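You operate a simulated robot arm through the tools that you are given. There is no shell and no other tool. Be economical: measure what you need, move in short steps, check, and stop when the job is done.

You are at the controls of a simulated two-armed robot. One attempt, no reset.

## Task
Open the camera case, plug the camera in, switch on, set the lamp to 2, zero the counter.
Fine: plug in before the power goes on; the reel stays braked.

The check looks at the end state, three seconds after you hand in, the way a careful person would. Anything else that was tipped, shoved, dropped, spilled or broken makes it a failure.

## Robot
Two 7-joint arms with two-finger parallel grippers on one trunk, on a base that drives. Base frame: it is fixed to the floor where the robot stands at the start and does not move with it; the origin is under the middle of the robot, x ahead of it, y to its left, z up. Lengths are in mm, angles in degrees, forces in N, time in s.
The left shoulder is at the start at [50, 177, 1204], the right one opposite. With the tool pointing down near the work surface each hand reaches from about 100 to 680 mm from the robot's upright axis, wherever it stands, measured 20 degrees to its own side. Places, roughly: camera case [700, 0, 800]; camera case lid [700, 0, 1000]; camera head [800, 1000, 900]; camera plug (4x4x10 cm) [500, 200, 800]; camera reel [800, 500, 1000]; camera socket [800, 100, 900]; case power switch [600, -200, 900]; lamp knob [600, 100, 900]; reel brake lever [700, 400, 800]; sonde switch [800, -100, 900]; yellow zero key [600, 0, 900]. Payload 3.43 kg a hand.
The tool frame of a hand sits at the grasp point between the pads (the TCP): z along the fingers, y along the line on which they close. The tips reach 34 mm beyond it. The gripper opens to 128 mm. The fingers are 24 mm wide and 12 mm thick; the gripper's body (48 by 130 mm) begins 96 mm behind the TCP.
Orientation is that of the tool frame in the base frame, as a unit quaternion [w, x, y, z]. With the fingers straight down and closing along the base's y, the tool's x points along the base's -x, its y along +y and its z along -z.

## Interface
- The arms move only by the tool send_rows. It takes "left_deltas", "right_deltas" or both (then of equal length, played together; a hand with none holds still); each is a list of rows, each a list of 7 numbers: the shift along the base's x, y, z in mm, then the turn, a rotation vector about the base's x, y, z in degrees, then the finger opening in mm, from 0 to 128. In form: [[dx, dy, dz, ax, ay, az, hand], ...]. A call has 1 to 12 rows; each row shifts and turns the commanded pose from where the row before left it. A row lasts 0.2 s, in which the tool goes at most 50 mm and 8.6 degrees; a call with a longer step from one row to the next is refused whole, and so is a gripper value outside its range. A pose out of reach is approached as far as the arm can. The call stops where the force on the tool passes 50 N (or 10 N more than at its start, if that is more) or the arm is blocked; 0.2 s more then pass. Each finger travels about 108 mm/s and halts on what it meets, pressing with about 44 N; the grip force reading is that of the motor and also rises with nothing between the fingers. The clock runs only during rows and for 0.2 s after the last one: add rows that do not move to give the fingers time. The reply holds the time, the measured pose of the TCP, the force on the tool along the base axes, the opening and the grip force, in the units named above and with some noise, with the torque about the TCP (base axes, N m) and any sound that the robot's microphone picked up.
- Cameras (640 x 400 px; columns grow to the right, rows downward): "scene" is now at [153.9, 20.3, 1374.6]; the picture's right is [0.14, -0.99, 0.00], its down [-0.66, -0.10, -0.75] and it looks along [0.74, 0.11, -0.67] (base axes); focal length 252 px, centre (320, 200). "left" rides on the left gripper at [76, 11, -160] in its tool frame; the picture's right is [-0.15, 0.99, 0.00], its down [-0.88, -0.13, -0.46] and it looks along [-0.45, -0.07, 0.89] (tool axes); focal length 234 px, centre (320, 200). "right" rides on the right gripper at [76, -11, -160] in its tool frame; the picture's right is [0.15, 0.99, 0.00], its down [-0.88, 0.13, -0.46] and it looks along [-0.45, 0.07, 0.89] (tool axes); focal length 234 px, centre (320, 200). There is no depth. A picture from a camera that has moved, and an enlarged one, comes with that camera's place and axes in the base frame and with its lens. The place of the scene camera against the robot may be out by one fixed shift of up to 25 mm in any direction.
- snapshot(camera): a new picture of that camera. No time passes.
- raise_lower(by): slides the trunk up (or, below 0, down) by that many mm; the arms and the scene camera ride with it, the base frame stays. It gives what a move gives, with no picture.
- base_move(legs): drives the robot by 1 to 6 legs, each [ahead, turn to the left] in mm and degrees, along the robot's own axes; the way and the turn of a leg run together, so that a leg with both is an arc; at most 1500 mm and 180 degrees a leg. The arms and the cameras ride along, it lands a little off, and it stops where it bumps. It gives what a move gives.
- turn_head(pan, tilt): turns the head with the scene camera to pan (to the left, within 80 degrees either way) and tilt (down, from -29 to 69), counted from straight ahead of the robot. It gives what a move gives.
- inspect(camera, box): a new picture of the part [left, top, right, bottom] of that camera's present view, enlarged. No time passes.
- hand_in(): hands the job in; it is judged then, once.

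Go step by step. Nothing tells you exact positions but the pictures and the camera data: compare them with the known pose of the tool, close in by small moves and look again before you grip or let go. The budget is 120 turns and 108 pictures, counting those below and the enlarged ones. Unless the task says otherwise, let go and move clear before handing in, and close with one line.

The tools are called by a JSON object that holds its "op" and its "data". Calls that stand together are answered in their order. send_rows: Moves the arms, as the interface text tells. Its arguments: {"type":"object","properties":{"left_deltas":{"type":"array","items":{"type":"array","items":{"type":"number"}}},"right_deltas":{"type":"array","items":{"type":"array","items":{"type":"number"}}}},"required":[]} The other tools are called the same way: raise_lower (by) slides the trunk up or down; base_move (legs) drives the base; turn_head (pan, tilt) turns the head that bears the scene camera; snapshot (camera) takes a picture; inspect (camera, box) takes an enlarged picture of a part of a camera's view; hand_in () hands the job in.

At the start:

```text
clock: 0.0
left_tcp_pos: [450.0, 202.4, 999.9]
left_tool_rot: [-0.001, 0.0, 1.0, 0.0]
left_ft_force: [0.1, 0.3, 0.0]
left_ft_torque: [0.01, -0.02, -0.03]
left_finger_gap: 127.8
left_finger_force: 0.0
right_tcp_pos: [487.1, -149.4, 999.9]
right_tool_rot: [-0.001, 0.0, 1.0, 0.001]
right_ft_force: [-0.6, 0.3, -0.1]
right_ft_torque: [0.02, 0.02, -0.01]
right_finger_gap: 127.7
right_finger_force: 0.0
trunk travel left (down, up): [-375.0, 26.0]
robot x, y, heading: [1.9, -1.3, 0.2]
head pan, tilt: [8.3, 41.8]
```

scene: 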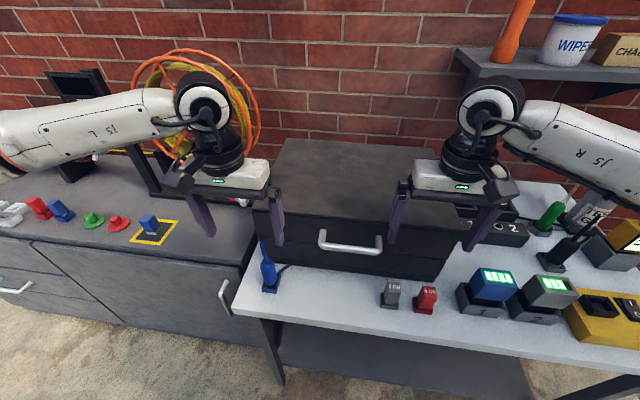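
right: 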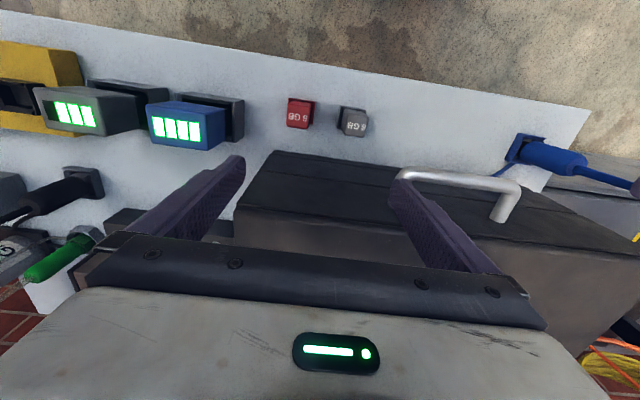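
left: 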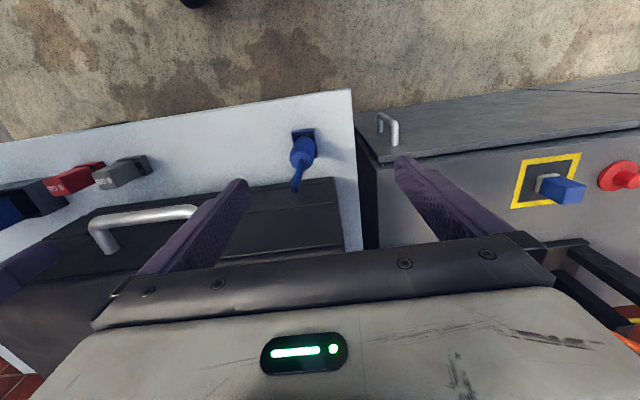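

I see a closed black case with a handle at its front edge, a blue plug standing in a holder at its left front, and the reel at the back left. I'll look closer at the parts before moving.

{"op": "inspect", "data": {"camera": "scene", "box": [220, 120, 480, 320]}}

{"op": "inspect", "data": {"camera": "scene", "box": [0, 40, 300, 260]}}

{"op": "inspect", "data": {"camera": "scene", "box": [420, 160, 640, 350]}}

```text
2.00 times, centred on (350, 220) of scene
camera zoom: at [153.9, 20.3, 1374.6], right [0.14, -0.99, 0.0], down [-0.66, -0.1, -0.75], along [0.74, 0.11, -0.67], focal length 503 px, centre (260, 160)
```

zoom: 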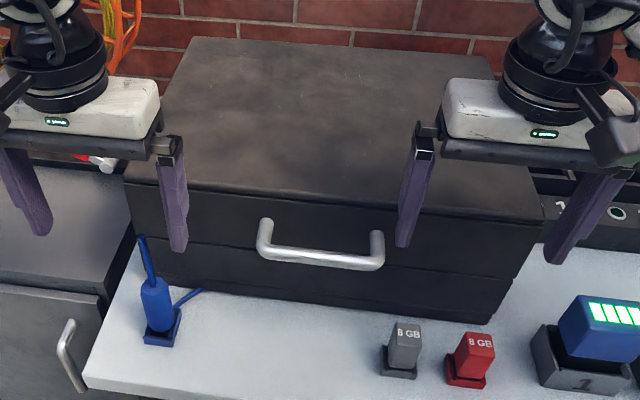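

```text
1.82 times, centred on (150, 150) of scene
camera zoom: at [153.9, 20.3, 1374.6], right [0.14, -0.99, 0.0], down [-0.66, -0.1, -0.75], along [0.74, 0.11, -0.67], focal length 457 px, centre (629, 291)
```

zoom: 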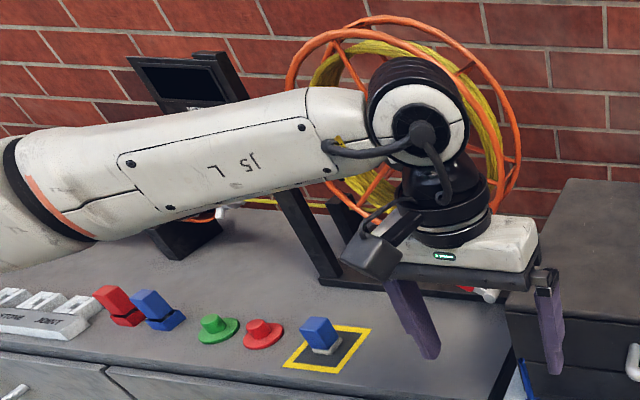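

```text
2.11 times, centred on (530, 255) of scene
camera zoom: at [153.9, 20.3, 1374.6], right [0.14, -0.99, 0.0], down [-0.66, -0.1, -0.75], along [0.74, 0.11, -0.67], focal length 530 px, centre (-122, 84)
```

zoom: 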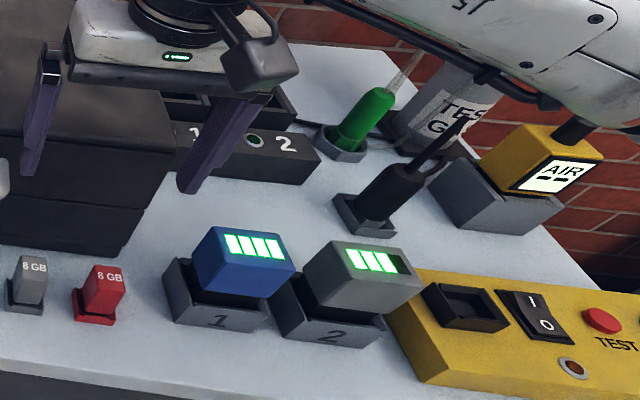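

The handle bar sits at about [483, -54..66, 928] on the lid front, and the lid top is near z 970. I'll raise the right hand and yaw it so the fingers close along x, ready to take the bar from above.

{"op": "send_rows", "data": {"right_deltas": [[0, 8, 8, 0, 0, 8.2, 110], [0, 8, 8, 0, 0, 8.2, 90], [0, 8, 8, 0, 0, 8.2, 70], [0, 8, 8, 0, 0, 8.2, 50], [0, 8, 8, 0, 0, 8.2, 44], [0, 8, 8, 0, 0, 8.2, 44], [0, 8, 8, 0, 0, 8.2, 44], [0, 8, 8, 0, 0, 8.2, 44], [0, 8, 8, 0, 0, 8.2, 44], [0, 8, 8, 0, 0, 8.2, 44], [0, 8, 8, 0, 0, 8, 44]]}}

{"op": "snapshot", "data": {"camera": "right"}}

{"op": "snapshot", "data": {"camera": "scene"}}

```text
clock: 2.4
left_tcp_pos: [448.9, 202.9, 1000.8]
left_tool_rot: [0.0, -0.001, 1.0, -0.001]
left_ft_force: [0.3, -0.2, 0.1]
left_ft_torque: [0.0, 0.0, 0.0]
left_finger_gap: 127.9
left_finger_force: 0.0
right_tcp_pos: [481.4, -100.5, 1053.9]
right_tool_rot: [0.0, -0.477, 0.879, 0.002]
right_ft_force: [0.4, 0.0, -0.5]
right_ft_torque: [0.02, -0.03, 0.0]
right_finger_gap: 43.8
right_finger_force: 0.1
right hand out of reach, approached as far as the arm can: row 7, 8, 9, 10, 11
trunk travel left (down, up): [-375.0, 26.0]
robot x, y, heading: [0.4, 0.5, 0.0]
head pan, tilt: [8.3, 41.8]
```

```text
101 pictures are left
camera right: at [448.6, -171.2, 1215.2], right [-0.91, 0.42, 0.0], down [0.37, 0.81, 0.46], along [0.19, 0.42, -0.89], focal length 234 px, centre (320, 200)
```

right: 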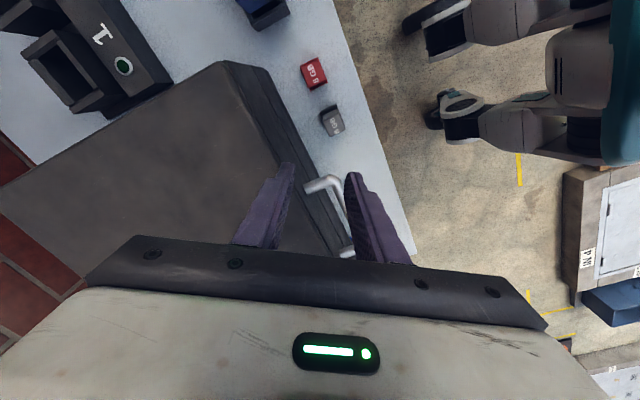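

```text
100 pictures are left
camera scene: at [153.9, 20.3, 1374.6], right [0.14, -0.99, 0.0], down [-0.66, -0.1, -0.75], along [0.74, 0.11, -0.67], focal length 252 px, centre (320, 200)
```

scene: 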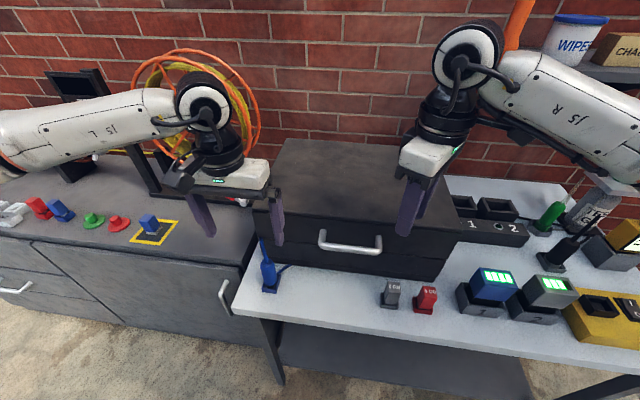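

The wrist stops at about 57° of yaw this way. I'll try the other direction.

{"op": "send_rows", "data": {"right_deltas": [[0, 0, 4, 0, 0, -8.5, 44], [0, 0, 4, 0, 0, -8.5, 44], [0, 0, 4, 0, 0, -8.5, 44], [0, 0, 4, 0, 0, -8.5, 44], [0, 0, 0, 0, 0, -8.5, 44], [0, 0, 0, 0, 0, -8.5, 44], [0, 0, 0, 0, 0, -8.5, 44], [0, 0, 0, 0, 0, -8.5, 44], [0, 0, 0, 0, 0, -8.5, 44], [0, 0, 0, 0, 0, -8.5, 44], [0, 0, 0, 0, 0, -8.5, 44], [0, 0, 0, 0, 0, -8.5, 44]]}}

{"op": "send_rows", "data": {"right_deltas": [[0, 0, 0, 0, 0, -8.5, 44], [0, 0, 0, 0, 0, -8.5, 44], [0, 0, 0, 0, 0, -8.5, 44], [0, 0, 0, 0, 0, -8.5, 44], [0, 0, 0, 0, 0, -8.5, 44], [0, 0, 0, 0, 0, -8.5, 44]]}}

```text
clock: 5.0
left_tcp_pos: [447.6, 203.9, 999.2]
left_tool_rot: [0.0, -0.001, 1.0, 0.001]
left_ft_force: [0.0, -0.4, -0.9]
left_ft_torque: [-0.01, 0.02, 0.02]
left_finger_gap: 128.0
left_finger_force: 0.1
right_tcp_pos: [480.3, -101.2, 1070.8]
right_tool_rot: [0.0, 0.384, 0.923, 0.001]
right_ft_force: [-0.2, -0.7, -0.4]
right_ft_torque: [-0.01, -0.03, 0.02]
right_finger_gap: 43.9
right_finger_force: 0.0
trunk travel left (down, up): [-375.0, 26.0]
robot x, y, heading: [1.2, 0.5, -0.1]
head pan, tilt: [8.3, 41.8]
```

```text
clock: 6.4
left_tcp_pos: [450.0, 204.1, 1000.2]
left_tool_rot: [0.0, 0.0, 1.0, 0.001]
left_ft_force: [-0.2, -0.6, -0.2]
left_ft_torque: [-0.01, 0.03, -0.03]
left_finger_gap: 128.1
left_finger_force: 0.0
right_tcp_pos: [481.3, -102.0, 1072.1]
right_tool_rot: [0.001, 0.744, 0.668, 0.001]
right_ft_force: [0.4, -0.1, -0.4]
right_ft_torque: [0.01, 0.02, 0.0]
right_finger_gap: 43.9
right_finger_force: 0.0
trunk travel left (down, up): [-375.0, 26.0]
robot x, y, heading: [4.5, -0.3, -0.1]
head pan, tilt: [8.3, 41.8]
```

The −90° yaw works. Next I'll move over the handle's middle and look.

{"op": "send_rows", "data": {"right_deltas": [[0, 35, 0, 0, 0, 6.5, 44], [0, 35, -20, 0, 0, 0, 44], [0, 35, -20, 0, 0, 0, 44], [0, 0, -10, 0, 0, 0, 44]]}}

{"op": "snapshot", "data": {"camera": "right"}}

{"op": "snapshot", "data": {"camera": "left"}}

{"op": "snapshot", "data": {"camera": "scene"}}

```text
clock: 7.4
left_tcp_pos: [449.0, 202.0, 1001.1]
left_tool_rot: [0.0, -0.001, 1.0, 0.0]
left_ft_force: [0.5, -0.3, 0.6]
left_ft_torque: [0.02, -0.01, -0.01]
left_finger_gap: 128.0
left_finger_force: 0.1
right_tcp_pos: [481.9, 2.8, 1020.6]
right_tool_rot: [0.0, 0.704, 0.71, 0.001]
right_ft_force: [-0.8, -1.0, 0.3]
right_ft_torque: [0.05, 0.0, 0.0]
right_finger_gap: 44.2
right_finger_force: 0.0
trunk travel left (down, up): [-375.0, 26.0]
robot x, y, heading: [-2.7, -4.3, -0.1]
head pan, tilt: [8.3, 41.8]
```

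```text
99 pictures are left
camera right: at [469.2, 78.6, 1181.5], right [0.99, 0.15, 0.0], down [0.14, -0.88, 0.46], along [0.07, -0.45, -0.89], focal length 234 px, centre (320, 200)
```

right: 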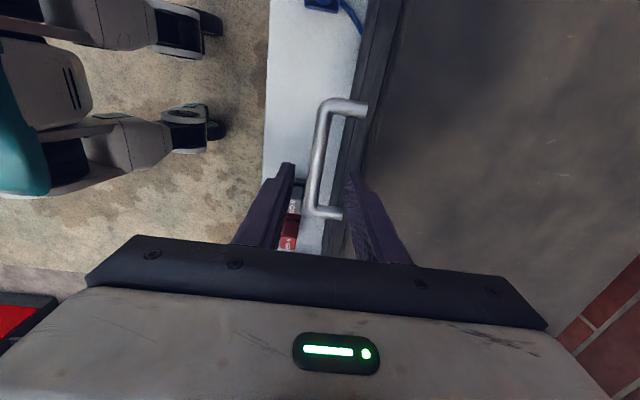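

```text
98 pictures are left
camera left: at [373.9, 214.1, 1160.1], right [0.14, 0.99, 0.0], down [0.88, -0.13, 0.46], along [0.45, -0.07, -0.89], focal length 234 px, centre (320, 200)
```

left: 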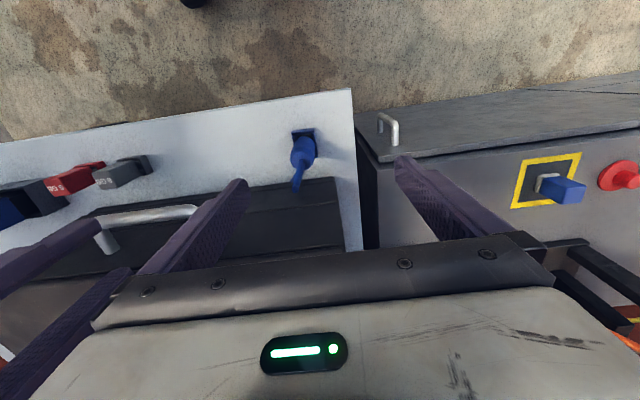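

```text
97 pictures are left
camera scene: at [154.0, 19.8, 1374.6], right [0.14, -0.99, 0.0], down [-0.66, -0.1, -0.75], along [0.74, 0.11, -0.67], focal length 252 px, centre (320, 200)
```

scene: 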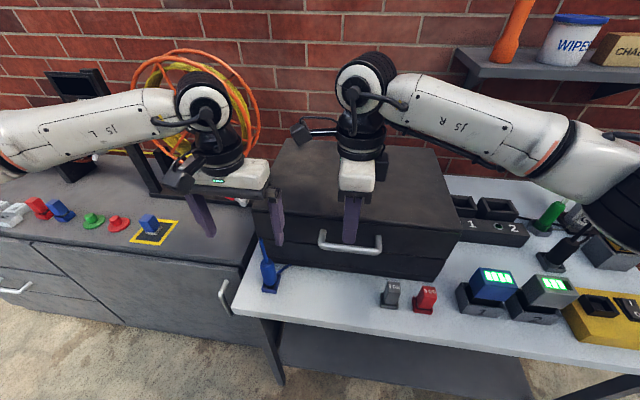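

The bar axis is at x≈481 and the lid face at about 515. I'll narrow the fingers to 30 and come down over the bar.

{"op": "send_rows", "data": {"right_deltas": [[0, 0, -10, 0, 0, 0, 30], [-0.5, 0, -15, 0, 0, 0, 30], [0, 0, -15, 0, 0, 0, 30], [0, 0, -7, 0, 0, 0, 30]]}}

{"op": "snapshot", "data": {"camera": "right"}}

{"op": "inspect", "data": {"camera": "scene", "box": [280, 170, 420, 270]}}

```text
clock: 8.4
left_tcp_pos: [448.7, 203.8, 1000.2]
left_tool_rot: [0.0, -0.001, 1.0, 0.001]
left_ft_force: [-0.7, -0.2, 0.5]
left_ft_torque: [-0.02, -0.02, 0.03]
left_finger_gap: 127.9
left_finger_force: 0.1
right_tcp_pos: [481.6, 3.2, 973.3]
right_tool_rot: [0.002, 0.704, 0.71, 0.0]
right_ft_force: [-0.5, -0.3, -0.4]
right_ft_torque: [-0.03, -0.02, 0.0]
right_finger_gap: 29.9
right_finger_force: 0.0
trunk travel left (down, up): [-375.0, 26.0]
robot x, y, heading: [1.6, 1.1, -0.0]
head pan, tilt: [8.3, 41.8]
```

```text
96 pictures are left
camera right: at [468.3, 79.2, 1134.4], right [0.99, 0.16, 0.0], down [0.14, -0.88, 0.46], along [0.07, -0.45, -0.89], focal length 234 px, centre (320, 200)
```

right: 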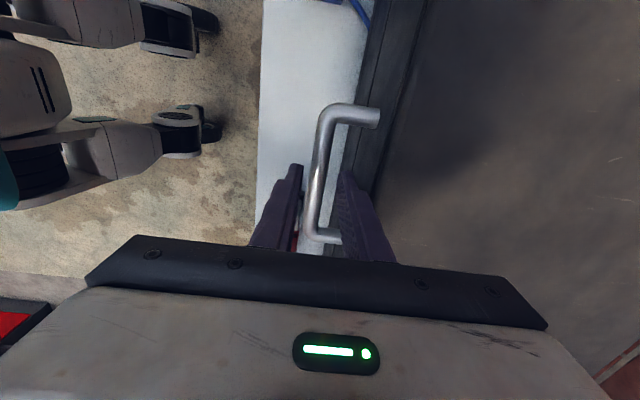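

```text
4.00 times, centred on (350, 220) of scene
camera zoom: at [153.9, 20.3, 1374.6], right [0.14, -0.99, 0.0], down [-0.66, -0.1, -0.75], along [0.74, 0.11, -0.67], focal length 1006 px, centre (200, 120)
```

zoom: 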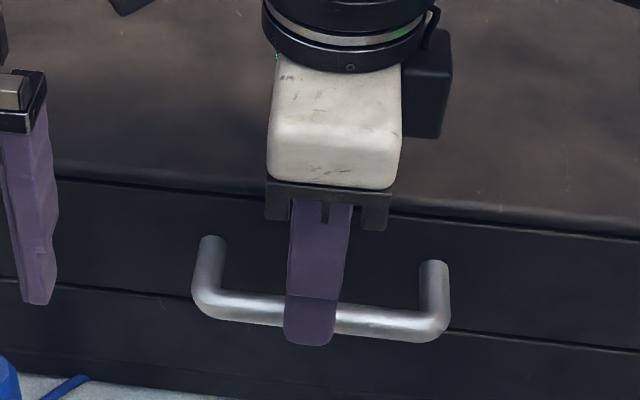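

The bar is centred between the fingers. I'll go down the rest of the way and close.

{"op": "send_rows", "data": {"right_deltas": [[0, 0, -10, 0, 0, 0, 30], [0, 0, -10, 0, 0, 0, 30], [0, 0, -10, 0, 0, 0, 30], [0, 0, 0, 0, 0, 0, 0], [0, 0, 0, 0, 0, 0, 0], [0, 0, 0, 0, 0, 0, 0]]}}

{"op": "snapshot", "data": {"camera": "right"}}

```text
clock: 9.8
left_tcp_pos: [448.5, 202.3, 1001.1]
left_tool_rot: [0.0, -0.001, 1.0, 0.0]
left_ft_force: [-0.3, 0.7, -0.6]
left_ft_torque: [-0.02, 0.04, 0.02]
left_finger_gap: 128.1
left_finger_force: 0.2
right_tcp_pos: [480.1, 2.7, 943.3]
right_tool_rot: [0.0, 0.704, 0.71, 0.0]
right_ft_force: [-6.7, -0.3, -1.4]
right_ft_torque: [0.1, 0.06, -0.75]
right_finger_gap: 15.7
right_finger_force: 44.9
trunk travel left (down, up): [-375.0, 26.0]
robot x, y, heading: [0.3, -2.4, -0.1]
head pan, tilt: [8.3, 41.8]
```

```text
94 pictures are left
camera right: at [466.8, 78.8, 1103.9], right [0.99, 0.15, 0.0], down [0.14, -0.88, 0.46], along [0.07, -0.45, -0.89], focal length 234 px, centre (320, 200)
```

right: 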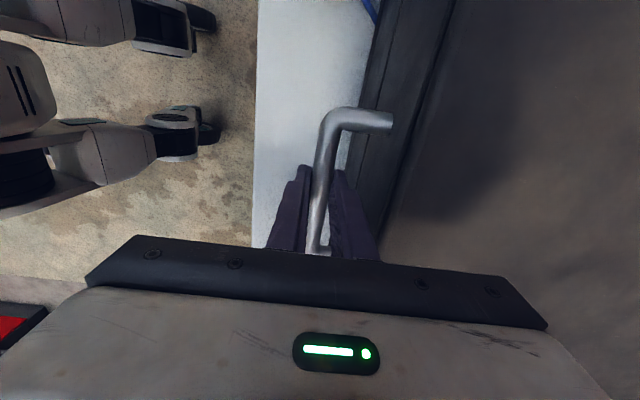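

The bar is gripped at 15.7 mm. I'll lift the first few degrees of the lid arc and watch the forces.

{"op": "send_rows", "data": {"right_deltas": [[0.7, 0, 8, 0, 0, 0, 0], [1, 0, 8, 0, 0, 0, 0], [1, 0, 8, 0, 0, 0, 0], [1.2, 0, 8, 0, 0, 0, 0]]}}

{"op": "snapshot", "data": {"camera": "scene"}}

```text
clock: 10.8
left_tcp_pos: [449.8, 204.9, 999.8]
left_tool_rot: [0.0, -0.001, 1.0, 0.0]
left_ft_force: [0.2, -1.0, 0.3]
left_ft_torque: [-0.01, -0.04, 0.01]
left_finger_gap: 128.0
left_finger_force: 0.1
right_tcp_pos: [484.9, 3.8, 975.7]
right_tool_rot: [0.002, 0.704, 0.71, 0.001]
right_ft_force: [-2.8, 4.1, -3.8]
right_ft_torque: [-0.62, 0.1, -0.61]
right_finger_gap: 15.4
right_finger_force: 44.7
trunk travel left (down, up): [-375.0, 26.0]
robot x, y, heading: [-0.0, 1.5, 0.1]
head pan, tilt: [8.3, 41.8]
```

```text
93 pictures are left
camera scene: at [153.9, 20.9, 1374.6], right [0.14, -0.99, 0.0], down [-0.66, -0.1, -0.75], along [0.74, 0.11, -0.67], focal length 252 px, centre (320, 200)
```

scene: 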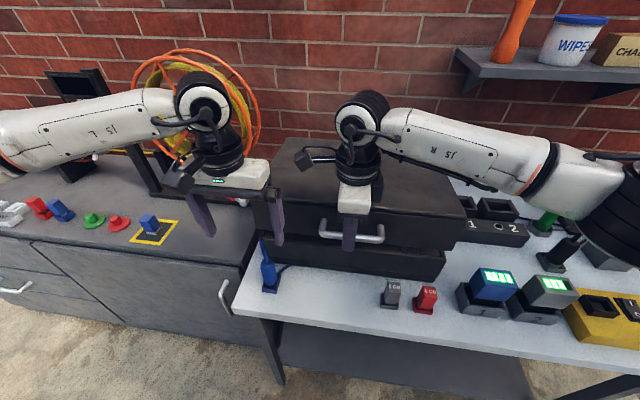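

The lid lifts with a light force, so it is hinged at the back. I'll continue along the arc to about 30°.

{"op": "send_rows", "data": {"right_deltas": [[2, 0, 11, 0, 0, 0, 0], [2.4, 0, 11.4, 0, 0, 0, 0], [2.7, 0, 11.2, 0, 0, 0, 0], [3, 0, 11.2, 0, 0, 0, 0], [4.1, 0, 12.5, 0, 0, 0, 0], [4.4, 0, 12.4, 0, 0, 0, 0], [4.7, 0, 12.2, 0, 0, 0, 0], [5, 0, 12.1, 0, 0, 0, 0], [7, 0, 15, 0, 0, 0, 0], [7.8, 0, 14.5, 0, 0, 0, 0], [8.4, 0, 14, 0, 0, 0, 0], [8.8, 0, 13.7, 0, 0, 0, 0]]}}

{"op": "snapshot", "data": {"camera": "scene"}}

{"op": "snapshot", "data": {"camera": "right"}}

```text
clock: 13.4
left_tcp_pos: [454.1, 204.1, 996.2]
left_tool_rot: [-0.003, 0.0, 1.0, 0.0]
left_ft_force: [-0.2, -0.4, 0.5]
left_ft_torque: [-0.01, -0.01, -0.02]
left_finger_gap: 128.0
left_finger_force: 0.0
right_tcp_pos: [553.8, 2.6, 1122.4]
right_tool_rot: [0.003, 0.706, 0.708, -0.001]
right_ft_force: [34.0, -0.5, -28.6]
right_ft_torque: [0.07, -0.36, -0.36]
right_finger_gap: 15.9
right_finger_force: 45.0
trunk travel left (down, up): [-375.0, 26.0]
robot x, y, heading: [2.2, -0.5, -0.2]
head pan, tilt: [8.3, 41.8]
```

```text
92 pictures are left
camera scene: at [161.6, 20.1, 1373.3], right [0.14, -0.99, 0.0], down [-0.66, -0.1, -0.74], along [0.73, 0.11, -0.67], focal length 252 px, centre (320, 200)
```

scene: 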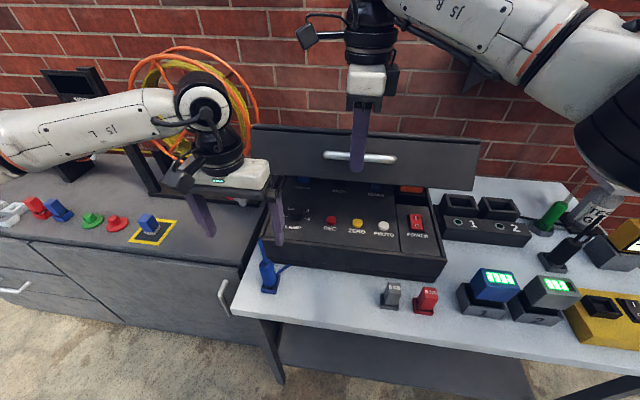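

```text
91 pictures are left
camera right: at [540.8, 79.2, 1282.2], right [0.99, 0.15, 0.0], down [0.13, -0.88, 0.46], along [0.07, -0.45, -0.89], focal length 234 px, centre (320, 200)
```

right: 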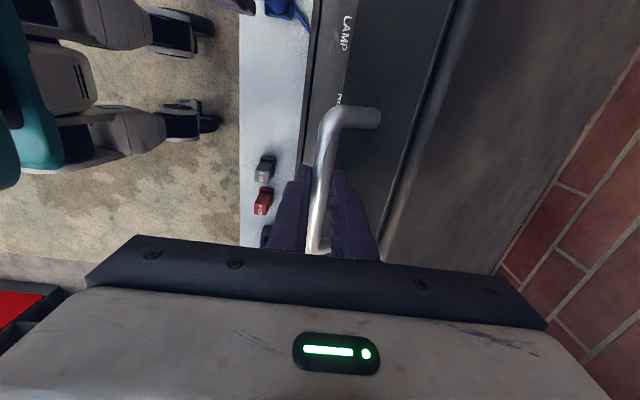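

The force shows the real radius is smaller (about 331 mm, hinge near [810, 898]). I'll correct for that, continue, and start tilting the tool.

{"op": "send_rows", "data": {"right_deltas": [[12, 0, 4, 0, -2, 0, 0], [9, 0, 8, 0, -3, 0, 0], [8.4, 0, 8.5, 0, -3, 0, 0]]}}

```text
clock: 14.2
left_tcp_pos: [448.2, 204.0, 1000.5]
left_tool_rot: [-0.001, -0.001, 1.0, 0.0]
left_ft_force: [0.2, -1.0, 0.6]
left_ft_torque: [-0.01, -0.01, 0.01]
left_finger_gap: 127.9
left_finger_force: 0.0
right_tcp_pos: [573.2, 3.4, 1149.5]
right_tool_rot: [0.051, 0.702, 0.709, 0.048]
right_ft_force: [0.6, -6.6, -2.5]
right_ft_torque: [-0.95, 0.29, -0.94]
right_finger_gap: 15.6
right_finger_force: 44.3
trunk travel left (down, up): [-375.0, 26.0]
robot x, y, heading: [-0.4, 3.4, 0.2]
head pan, tilt: [8.3, 41.8]
```

The force is back to almost nothing, so I'll continue the arc with tilt.

{"op": "send_rows", "data": {"right_deltas": [[9, 0, 9.2, 0, -2.7, 0, 0], [9.4, 0, 8.7, 0, -2.7, 0, 0], [9.7, 0, 8.3, 0, -2.6, 0, 0], [11.5, 0, 8.9, 0, -3, 0, 0], [12, 0, 8.4, 0, -3, 0, 0], [12.6, 0, 7.8, 0, -3, 0, 0]]}}

{"op": "snapshot", "data": {"camera": "scene"}}

```text
clock: 15.6
left_tcp_pos: [446.4, 202.9, 1000.4]
left_tool_rot: [0.001, -0.001, 1.0, 0.0]
left_ft_force: [-0.9, 0.5, -0.6]
left_ft_torque: [-0.02, -0.01, -0.01]
left_finger_gap: 128.1
left_finger_force: 0.2
right_tcp_pos: [637.6, 2.8, 1201.0]
right_tool_rot: [0.156, 0.687, 0.693, 0.155]
right_ft_force: [-6.3, -6.9, 8.6]
right_ft_torque: [0.4, 0.2, -0.58]
right_finger_gap: 15.6
right_finger_force: 45.1
trunk travel left (down, up): [-375.0, 26.0]
robot x, y, heading: [-1.1, 0.2, -0.1]
head pan, tilt: [8.3, 41.8]
```

```text
90 pictures are left
camera scene: at [151.7, 19.1, 1375.0], right [0.14, -0.99, 0.0], down [-0.66, -0.1, -0.75], along [0.74, 0.11, -0.66], focal length 252 px, centre (320, 200)
```

scene: 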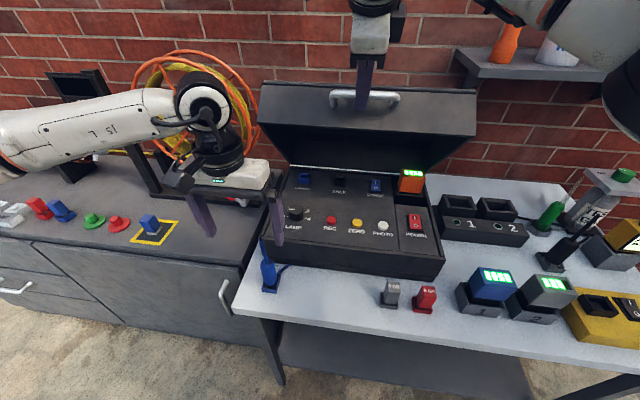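

Going on with the arc; the lid is about 55° open.

{"op": "send_rows", "data": {"right_deltas": [[12.4, 0, 8, 0, -3.3, 0, 0], [12.7, 0, 7.2, 0, -3.3, 0, 0], [13, 0, 6.5, 0, -3.3, 0, 0], [12.4, 0, 4.6, 0, -2.4, 0, 0], [12.4, 0, 4, 0, -2.3, 0, 0], [12.5, 0, 3.1, 0, -2.3, 0, 0]]}}

{"op": "snapshot", "data": {"camera": "scene"}}

```text
clock: 17.0
left_tcp_pos: [447.9, 203.2, 1000.9]
left_tool_rot: [0.0, -0.002, 1.0, 0.0]
left_ft_force: [-0.4, -0.8, 0.8]
left_ft_torque: [-0.02, -0.03, 0.0]
left_finger_gap: 127.7
left_finger_force: 0.1
right_tcp_pos: [714.9, 4.2, 1233.9]
right_tool_rot: [0.255, 0.657, 0.663, 0.253]
right_ft_force: [-2.7, -2.8, 4.9]
right_ft_torque: [0.48, 0.2, -0.62]
right_finger_gap: 15.7
right_finger_force: 44.7
trunk travel left (down, up): [-375.0, 26.0]
robot x, y, heading: [-0.9, -0.4, -0.1]
head pan, tilt: [8.3, 41.8]
```

```text
89 pictures are left
camera scene: at [152.9, 19.7, 1374.7], right [0.14, -0.99, 0.0], down [-0.66, -0.1, -0.75], along [0.74, 0.11, -0.67], focal length 252 px, centre (320, 200)
```

scene: 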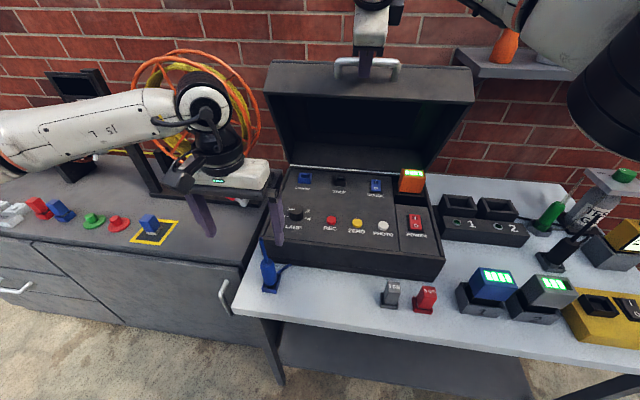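

About 70° open and still within reach, so I'll carry on toward vertical.

{"op": "send_rows", "data": {"right_deltas": [[11.1, 0, 2.6, 0, -2, 0, 0], [11.2, 0, 2.2, 0, -2, 0, 0], [11.2, 0, 1.7, 0, -1, 0, 0], [11.1, 0, 1.3, 0, -1, 0, 0], [10, 0, 1, 0, -0.5, 0, 0], [10, 0, 0.7, 0, -0.5, 0, 0], [10, 0, 0.3, 0, -0.5, 0, 0], [10.3, 0, 0.1, 0, -0.5, 0, 0]]}}

{"op": "snapshot", "data": {"camera": "scene"}}

```text
clock: 18.8
left_tcp_pos: [447.2, 213.0, 997.7]
left_tool_rot: [0.001, -0.002, 1.0, -0.006]
left_ft_force: [0.1, 1.6, -0.8]
left_ft_torque: [-0.13, 0.06, -0.01]
left_finger_gap: 127.9
left_finger_force: 0.0
right_tcp_pos: [769.0, -12.1, 1243.8]
right_tool_rot: [0.298, 0.646, 0.635, 0.3]
right_ft_force: [-2.8, 39.2, 12.0]
right_ft_torque: [-0.69, 0.01, 0.95]
right_finger_gap: 16.1
right_finger_force: 45.9
right hand out of reach, approached as far as the arm can: row 4, 5, 6, 7
trunk travel left (down, up): [-375.0, 26.0]
robot x, y, heading: [-1.7, 2.4, 0.3]
head pan, tilt: [8.3, 41.8]
```

```text
88 pictures are left
camera scene: at [152.2, 32.4, 1374.5], right [0.15, -0.99, 0.01], down [-0.66, -0.11, -0.75], along [0.74, 0.1, -0.67], focal length 252 px, centre (320, 200)
```

scene: 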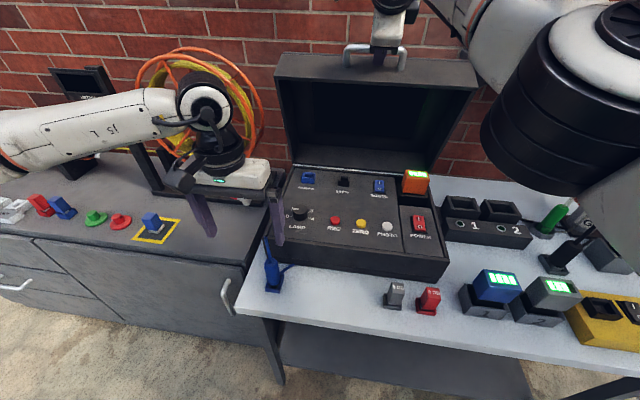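

The arm ran out of reach near 80°. I'll ease back to a relaxed pose, then drive the base slightly forward to finish the swing.

{"op": "send_rows", "data": {"right_deltas": [[-14, 0, -0.6, 0, 0.6, 0, 0], [-14, 0, -0.6, 0, 0.6, 0, 0], [-14, 0, -1, 0, 0.6, 0, 0]]}}

```text
clock: 19.1
left_tcp_pos: [448.6, 209.4, 999.1]
left_tool_rot: [0.0, -0.002, 1.0, -0.003]
left_ft_force: [1.1, 0.8, -0.8]
left_ft_torque: [-0.03, 0.07, 0.02]
left_finger_gap: 127.8
left_finger_force: 0.1
right_tcp_pos: [772.6, -20.4, 1240.0]
right_tool_rot: [0.308, 0.643, 0.635, 0.297]
right_ft_force: [-4.0, 31.9, 19.6]
right_ft_torque: [0.74, 0.14, 1.59]
right_finger_gap: 16.2
right_finger_force: 44.8
trunk travel left (down, up): [-375.0, 26.0]
robot x, y, heading: [-2.0, 0.2, 0.4]
head pan, tilt: [8.3, 41.8]
stopped in row 1 (right hand): the force on the tool passed its limit at 95 N (the readings are from after the stop); the commanded pose is now the measured one
```

{"op": "send_rows", "data": {"right_deltas": [[-4, 4, 0, 0, 0, 0, 0], [-5, 4, 0, 0, 0, 0, 0], [-5, 4, 0, 0, 0, 0, 0], [0, 0, 0, 0, 0, 0, 0]]}}

{"op": "snapshot", "data": {"camera": "right"}}

```text
clock: 19.6
left_tcp_pos: [450.6, 204.0, 998.7]
left_tool_rot: [-0.001, 0.0, 1.0, 0.001]
left_ft_force: [0.4, -0.5, -0.6]
left_ft_torque: [0.01, 0.0, -0.01]
left_finger_gap: 128.1
left_finger_force: 0.0
right_tcp_pos: [765.0, -25.8, 1238.2]
right_tool_rot: [0.286, 0.647, 0.646, 0.287]
right_ft_force: [-1.3, 4.9, -2.6]
right_ft_torque: [-0.93, 0.65, -0.01]
right_finger_gap: 15.8
right_finger_force: 45.1
trunk travel left (down, up): [-375.0, 26.0]
robot x, y, heading: [1.0, -2.3, 0.2]
head pan, tilt: [8.3, 41.8]
stopped in row 2 (right hand): the arm was blocked; the commanded pose is now the measured one
```

```text
87 pictures are left
camera right: at [639.2, 50.4, 1339.1], right [0.67, 0.14, 0.73], down [-0.25, -0.88, 0.4], along [0.7, -0.45, -0.55], focal length 234 px, centre (320, 200)
```

right: 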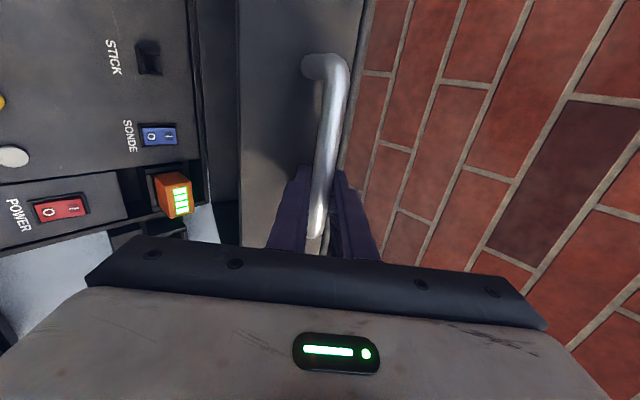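

Forces are relaxed and the lid is about 80° open. I'll drive forward 60 mm to carry it past vertical.

{"op": "base_move", "data": {"legs": [[60, 0]]}}

{"op": "snapshot", "data": {"camera": "scene"}}

```text
clock: 20.5
left_tcp_pos: [508.7, 204.8, 999.9]
left_tool_rot: [-0.001, 0.0, 1.0, 0.0]
left_ft_force: [-0.5, 0.1, 0.4]
left_ft_torque: [0.0, -0.01, 0.01]
left_finger_gap: 127.9
left_finger_force: 0.0
right_tcp_pos: [824.3, -26.0, 1246.5]
right_tool_rot: [0.289, 0.647, 0.641, 0.294]
right_ft_force: [-0.9, 12.2, 13.6]
right_ft_torque: [-0.48, 0.1, 0.65]
right_finger_gap: 15.4
right_finger_force: 45.0
trunk travel left (down, up): [-375.0, 26.0]
robot x, y, heading: [59.1, -1.3, -0.0]
head pan, tilt: [8.3, 41.8]
```

```text
86 pictures are left
camera scene: at [213.2, 24.1, 1375.0], right [0.15, -0.99, 0.0], down [-0.66, -0.1, -0.75], along [0.74, 0.11, -0.66], focal length 252 px, centre (320, 200)
```

scene: 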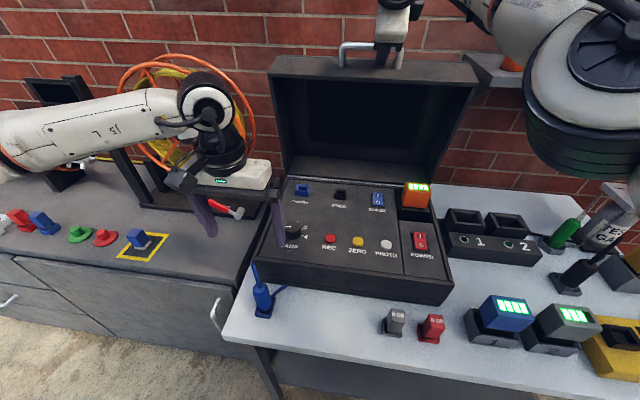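

The lid is about vertical. I'll push a little further to feel for its stop.

{"op": "base_move", "data": {"legs": [[25, 0]]}}

{"op": "snapshot", "data": {"camera": "scene"}}

```text
clock: 21.4
left_tcp_pos: [534.9, 203.6, 998.6]
left_tool_rot: [0.0, 0.0, 1.0, 0.0]
left_ft_force: [-0.1, -0.6, -0.3]
left_ft_torque: [0.01, 0.02, 0.02]
left_finger_gap: 127.8
left_finger_force: 0.1
right_tcp_pos: [850.9, -24.9, 1246.5]
right_tool_rot: [0.289, 0.647, 0.641, 0.293]
right_ft_force: [-0.5, 5.3, 7.1]
right_ft_torque: [-0.63, 0.18, 0.54]
right_finger_gap: 15.7
right_finger_force: 44.9
trunk travel left (down, up): [-375.0, 26.0]
robot x, y, heading: [85.0, 1.6, 0.4]
head pan, tilt: [8.3, 41.8]
```

```text
85 pictures are left
camera scene: at [239.0, 23.1, 1374.7], right [0.15, -0.99, 0.0], down [-0.66, -0.1, -0.75], along [0.74, 0.11, -0.67], focal length 252 px, centre (320, 200)
```

scene: 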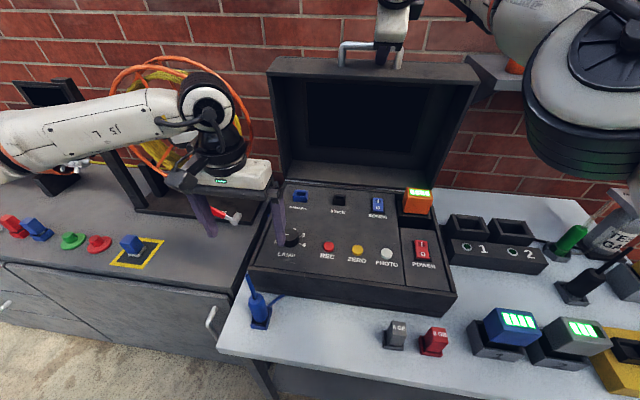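

The lid is about 94° open, past balance. I'll open the right fingers slightly, watch whether the lid holds, and withdraw along the tool axis.

{"op": "send_rows", "data": {"right_deltas": [[0, 0, 0, 0, 0, 0, 30], [0, 0, 0, 0, 0, 0, 32], [-7, 0, 6, 0, 0, 0, 32], [-11, 0, 10, 0, 0, 0, 32], [-15, 0, 12, 0, 0, 0, 32], [-15, 0, 12, 0, 0, 0, 32], [-15, 0, 8, 0, 0, 0, 32]]}}

{"op": "snapshot", "data": {"camera": "scene"}}

```text
clock: 22.6
left_tcp_pos: [536.8, 203.4, 997.6]
left_tool_rot: [-0.002, 0.0, 1.0, 0.001]
left_ft_force: [0.2, 0.8, 0.4]
left_ft_torque: [-0.01, -0.03, 0.02]
left_finger_gap: 128.1
left_finger_force: 0.1
right_tcp_pos: [825.6, -25.4, 1252.8]
right_tool_rot: [0.286, 0.647, 0.647, 0.286]
right_ft_force: [13.0, -0.2, -27.8]
right_ft_torque: [0.66, -4.72, 0.63]
right_finger_gap: 38.2
right_finger_force: 5.6
trunk travel left (down, up): [-375.0, 26.0]
robot x, y, heading: [89.2, 4.0, 0.1]
head pan, tilt: [8.3, 41.8]
stopped in row 6 (right hand): the force on the tool passed its limit at 58 N (the readings are from after the stop); the commanded pose is now the measured one
```

```text
84 pictures are left
camera scene: at [243.5, 21.7, 1373.8], right [0.15, -0.99, 0.0], down [-0.66, -0.1, -0.74], along [0.74, 0.11, -0.67], focal length 252 px, centre (320, 200)
```

scene: 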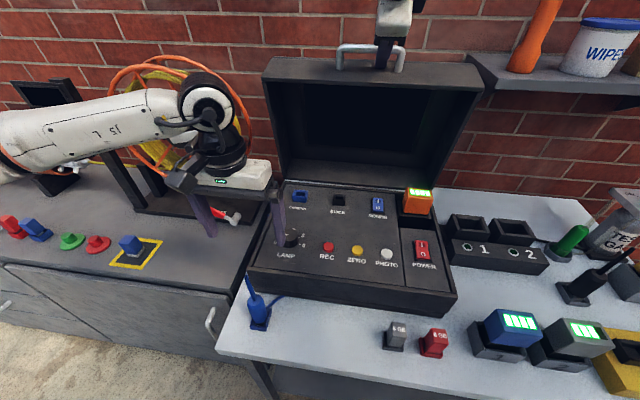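

Something caught the fingers as I withdrew. I'll check the hand camera.

{"op": "snapshot", "data": {"camera": "right"}}

{"op": "inspect", "data": {"camera": "scene", "box": [320, 0, 460, 100]}}

```text
83 pictures are left
camera right: at [699.1, 50.1, 1354.0], right [0.67, 0.15, 0.73], down [-0.25, -0.88, 0.4], along [0.7, -0.45, -0.55], focal length 234 px, centre (320, 200)
```

right: 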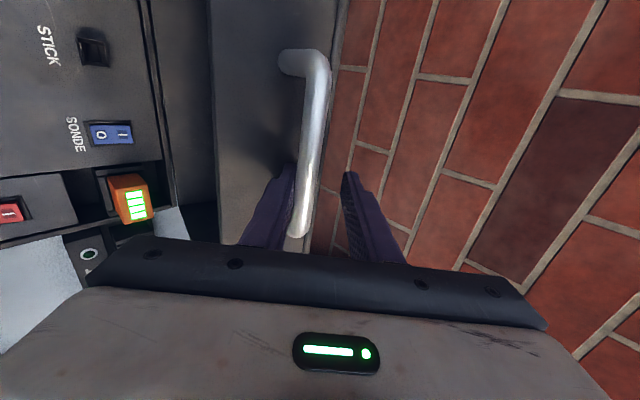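

```text
4.00 times, centred on (390, 50) of scene
camera zoom: at [243.5, 21.7, 1373.8], right [0.15, -0.99, 0.0], down [-0.66, -0.1, -0.74], along [0.74, 0.11, -0.67], focal length 1006 px, centre (40, 800)
```

zoom: 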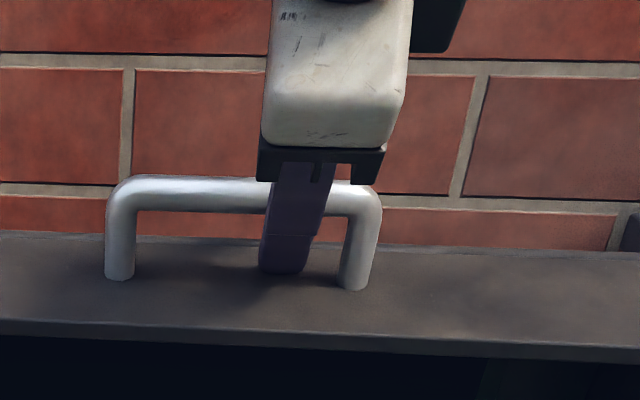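

{"op": "inspect", "data": {"camera": "right", "box": [220, 130, 430, 270]}}

{"op": "inspect", "data": {"camera": "left", "box": [0, 200, 320, 400]}}

```text
2.86 times, centred on (325, 200) of right
camera zoom: at [699.1, 50.1, 1354.0], right [0.67, 0.15, 0.73], down [-0.25, -0.88, 0.4], along [0.7, -0.45, -0.55], focal length 669 px, centre (306, 200)
```

zoom: 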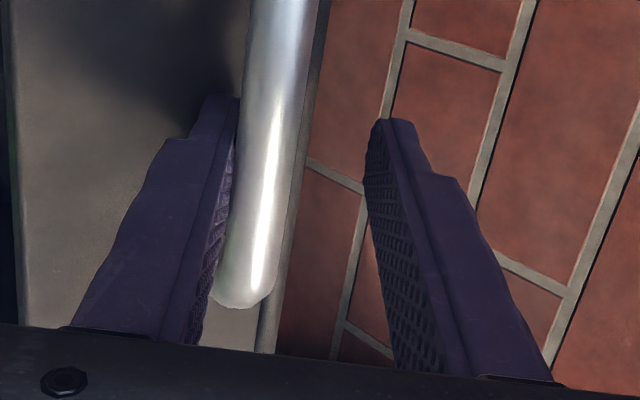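

```text
2.00 times, centred on (160, 300) of left
camera zoom: at [463.4, 214.0, 1157.9], right [0.15, 0.99, 0.0], down [0.88, -0.13, 0.45], along [0.45, -0.07, -0.89], focal length 468 px, centre (640, 0)
```

zoom: 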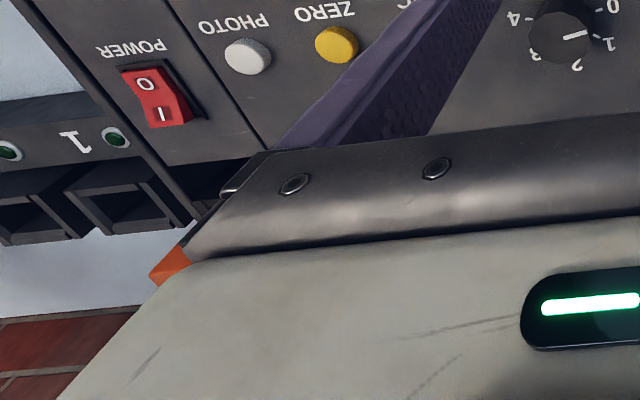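

{"op": "send_rows", "data": {"right_deltas": [[0, 0, 0, 0, 0, 0, 40], [0, 0, 0, 0, 0, 0, 44]]}}

{"op": "snapshot", "data": {"camera": "right"}}

```text
clock: 23.2
left_tcp_pos: [537.3, 204.0, 997.7]
left_tool_rot: [-0.002, 0.0, 1.0, 0.0]
left_ft_force: [-0.1, 0.5, 0.0]
left_ft_torque: [-0.02, 0.04, 0.02]
left_finger_gap: 128.1
left_finger_force: 0.0
right_tcp_pos: [824.4, -26.2, 1258.1]
right_tool_rot: [0.285, 0.647, 0.646, 0.287]
right_ft_force: [4.7, -0.5, -18.2]
right_ft_torque: [-0.2, -1.64, 0.06]
right_finger_gap: 49.5
right_finger_force: 4.9
trunk travel left (down, up): [-375.0, 26.0]
robot x, y, heading: [86.2, 0.1, 0.1]
head pan, tilt: [8.3, 41.8]
```

```text
79 pictures are left
camera right: at [697.9, 50.2, 1358.2], right [0.67, 0.14, 0.73], down [-0.25, -0.88, 0.4], along [0.7, -0.45, -0.55], focal length 234 px, centre (320, 200)
```

right: 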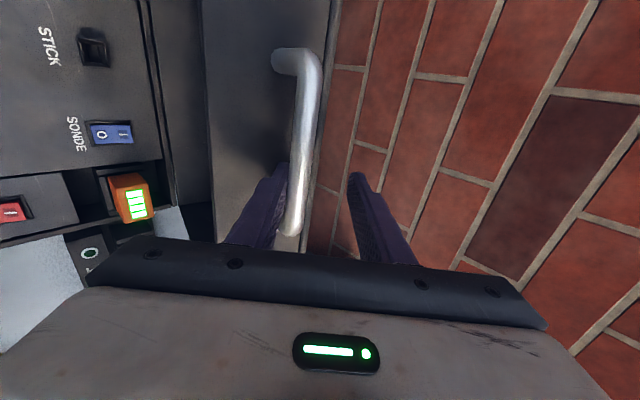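

{"op": "send_rows", "data": {"right_deltas": [[-3, 0, -4, 0, 0, 0, 44], [-3, 0, -4, 0, 0, 0, 44], [0, 0, 0, 0, 0, 0, 44]]}}

{"op": "inspect", "data": {"camera": "right", "box": [220, 40, 430, 270]}}

```text
clock: 24.0
left_tcp_pos: [534.9, 203.0, 998.9]
left_tool_rot: [-0.001, 0.0, 1.0, 0.0]
left_ft_force: [0.8, 0.4, 0.1]
left_ft_torque: [-0.05, 0.0, 0.0]
left_finger_gap: 128.1
left_finger_force: 0.0
right_tcp_pos: [815.0, -25.4, 1256.1]
right_tool_rot: [0.286, 0.647, 0.645, 0.29]
right_ft_force: [0.2, 1.0, -0.6]
right_ft_torque: [0.02, -0.02, 0.03]
right_finger_gap: 44.0
right_finger_force: 0.1
trunk travel left (down, up): [-375.0, 26.0]
robot x, y, heading: [80.8, 7.0, 0.3]
head pan, tilt: [8.3, 41.8]
```

```text
1.74 times, centred on (325, 155) of right
camera zoom: at [688.6, 49.4, 1354.8], right [0.66, 0.14, 0.74], down [-0.25, -0.88, 0.4], along [0.71, -0.45, -0.55], focal length 407 px, centre (311, 278)
```

zoom: 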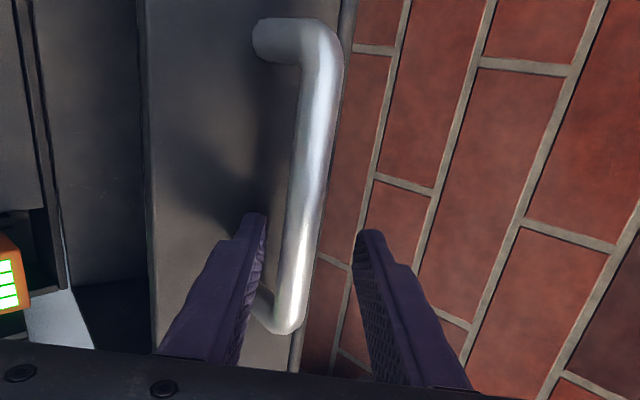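

The hand is free now (force near zero) and the lid stays put. I'll withdraw along the fingers, biased slightly away from the bar.

{"op": "send_rows", "data": {"right_deltas": [[-4, 0, -3, 0, 0, 0, 44], [-8.5, 0, 5.2, 0, 0, 0, 44], [-8.5, 0, 5.2, 0, 0, 0, 44], [-8.5, 0, 5.2, 0, 0, 0, 44], [-8.5, 0, 6, 0, 0, 0, 44]]}}

{"op": "snapshot", "data": {"camera": "right"}}

```text
clock: 25.2
left_tcp_pos: [535.6, 203.8, 999.8]
left_tool_rot: [-0.001, 0.0, 1.0, 0.0]
left_ft_force: [-0.5, -0.7, -0.7]
left_ft_torque: [-0.04, -0.03, 0.04]
left_finger_gap: 128.0
left_finger_force: 0.1
right_tcp_pos: [777.2, -27.1, 1273.2]
right_tool_rot: [0.287, 0.646, 0.645, 0.29]
right_ft_force: [0.4, 0.5, 0.1]
right_ft_torque: [0.01, 0.01, 0.01]
right_finger_gap: 43.9
right_finger_force: 0.1
trunk travel left (down, up): [-375.0, 26.0]
robot x, y, heading: [86.8, 3.3, 0.2]
head pan, tilt: [8.3, 41.8]
```

```text
77 pictures are left
camera right: at [649.7, 49.7, 1372.1], right [0.66, 0.14, 0.74], down [-0.25, -0.88, 0.4], along [0.71, -0.45, -0.55], focal length 234 px, centre (320, 200)
```

right: 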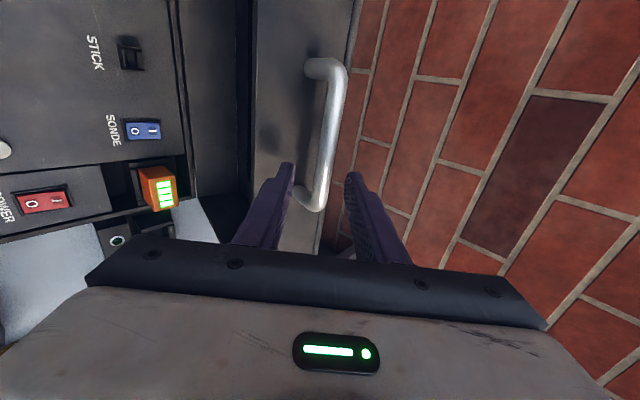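

Clear of the handle. I'll bring the right hand back, straighten it to point down and move it to the right side.

{"op": "send_rows", "data": {"right_deltas": [[-15, 0, 8, 0, 0, 0, 44], [-20, 0, 8, 0, 0, 0, 44], [-25, 0, 4, 0, 0, 0, 44], [-25, 0, 0, 0, 5, 0, 40], [-20, -5, 0, 0, 6, 0, 30], [-20, -10, 0, 0, 7, 0, 20], [-20, -15, 0, 0, 7, 0, 10], [-20, -20, 0, 0, 7, 0, 0], [-10, -25, 0, 0, 7, 0, 0], [-5, -25, 0, 0, 7, 0, 0], [0, -25, 0, 0, 2, 0, 0], [0, -25, 0, 0, 0, 0, 0]]}}

{"op": "snapshot", "data": {"camera": "scene"}}

```text
clock: 27.8
left_tcp_pos: [535.4, 203.8, 1000.4]
left_tool_rot: [-0.002, -0.001, 1.0, 0.001]
left_ft_force: [0.5, -0.3, -0.5]
left_ft_torque: [0.0, 0.02, 0.0]
left_finger_gap: 128.0
left_finger_force: 0.0
right_tcp_pos: [596.9, -177.4, 1294.5]
right_tool_rot: [-0.001, 0.708, 0.707, 0.001]
right_ft_force: [-0.6, 0.7, 0.8]
right_ft_torque: [0.01, -0.04, -0.03]
right_finger_gap: 0.1
right_finger_force: 33.3
trunk travel left (down, up): [-375.0, 26.0]
robot x, y, heading: [82.6, 1.7, 0.2]
head pan, tilt: [8.3, 41.8]
```

```text
76 pictures are left
camera scene: at [240.0, 21.5, 1374.6], right [0.15, -0.99, 0.0], down [-0.66, -0.1, -0.75], along [0.74, 0.11, -0.67], focal length 252 px, centre (320, 200)
```

scene: 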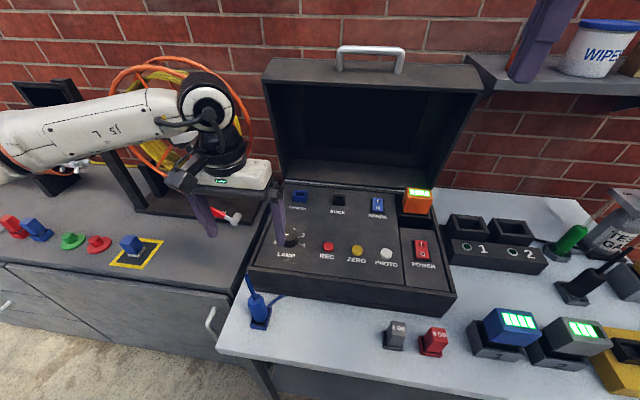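

The lid stays open by itself. Now a close look at the panel, the plug and the brake/reel.

{"op": "inspect", "data": {"camera": "scene", "box": [240, 170, 460, 310]}}

{"op": "inspect", "data": {"camera": "left", "box": [100, 60, 420, 260]}}

{"op": "inspect", "data": {"camera": "scene", "box": [220, 240, 330, 340]}}

{"op": "inspect", "data": {"camera": "scene", "box": [80, 60, 280, 260]}}

```text
2.86 times, centred on (350, 240) of scene
camera zoom: at [240.0, 21.5, 1374.6], right [0.15, -0.99, 0.0], down [-0.66, -0.1, -0.75], along [0.74, 0.11, -0.67], focal length 719 px, centre (234, 86)
```

zoom: 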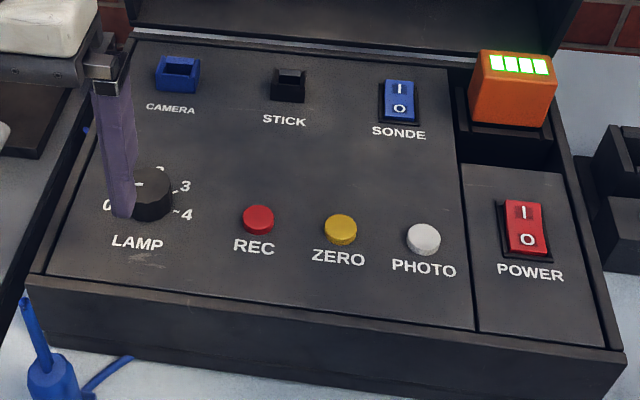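

```text
2.00 times, centred on (260, 160) of left
camera zoom: at [460.6, 213.8, 1159.5], right [0.15, 0.99, 0.0], down [0.88, -0.13, 0.45], along [0.45, -0.07, -0.89], focal length 468 px, centre (440, 280)
```

zoom: 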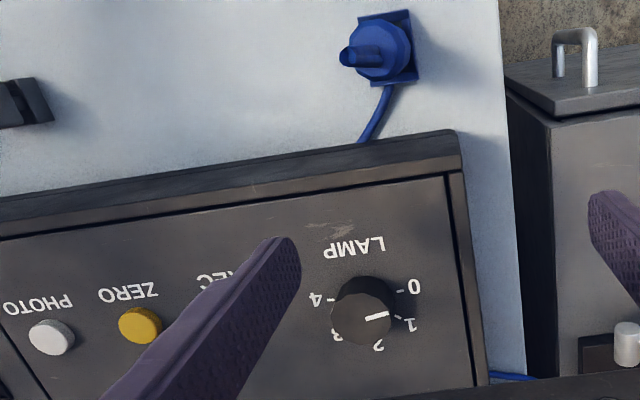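

```text
4.00 times, centred on (275, 290) of scene
camera zoom: at [240.0, 21.5, 1374.6], right [0.15, -0.99, 0.0], down [-0.66, -0.1, -0.75], along [0.74, 0.11, -0.67], focal length 1006 px, centre (500, -160)
```

zoom: 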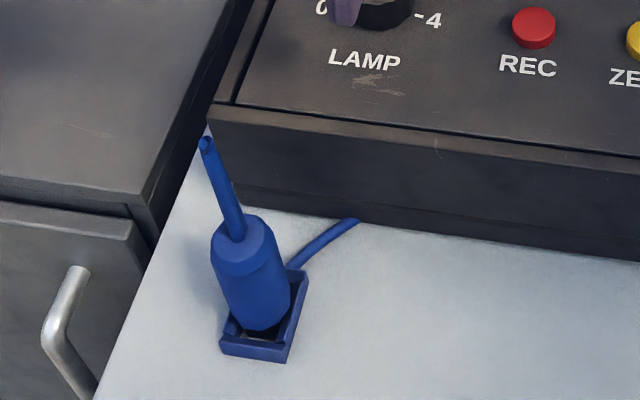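

```text
2.00 times, centred on (180, 160) of scene
camera zoom: at [240.0, 21.5, 1374.6], right [0.15, -0.99, 0.0], down [-0.66, -0.1, -0.75], along [0.74, 0.11, -0.67], focal length 503 px, centre (600, 280)
```

zoom: 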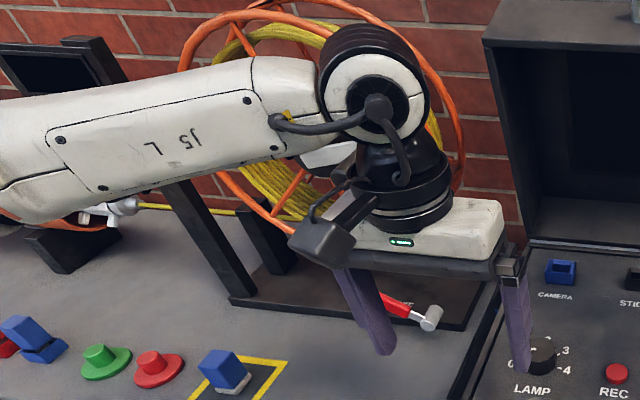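

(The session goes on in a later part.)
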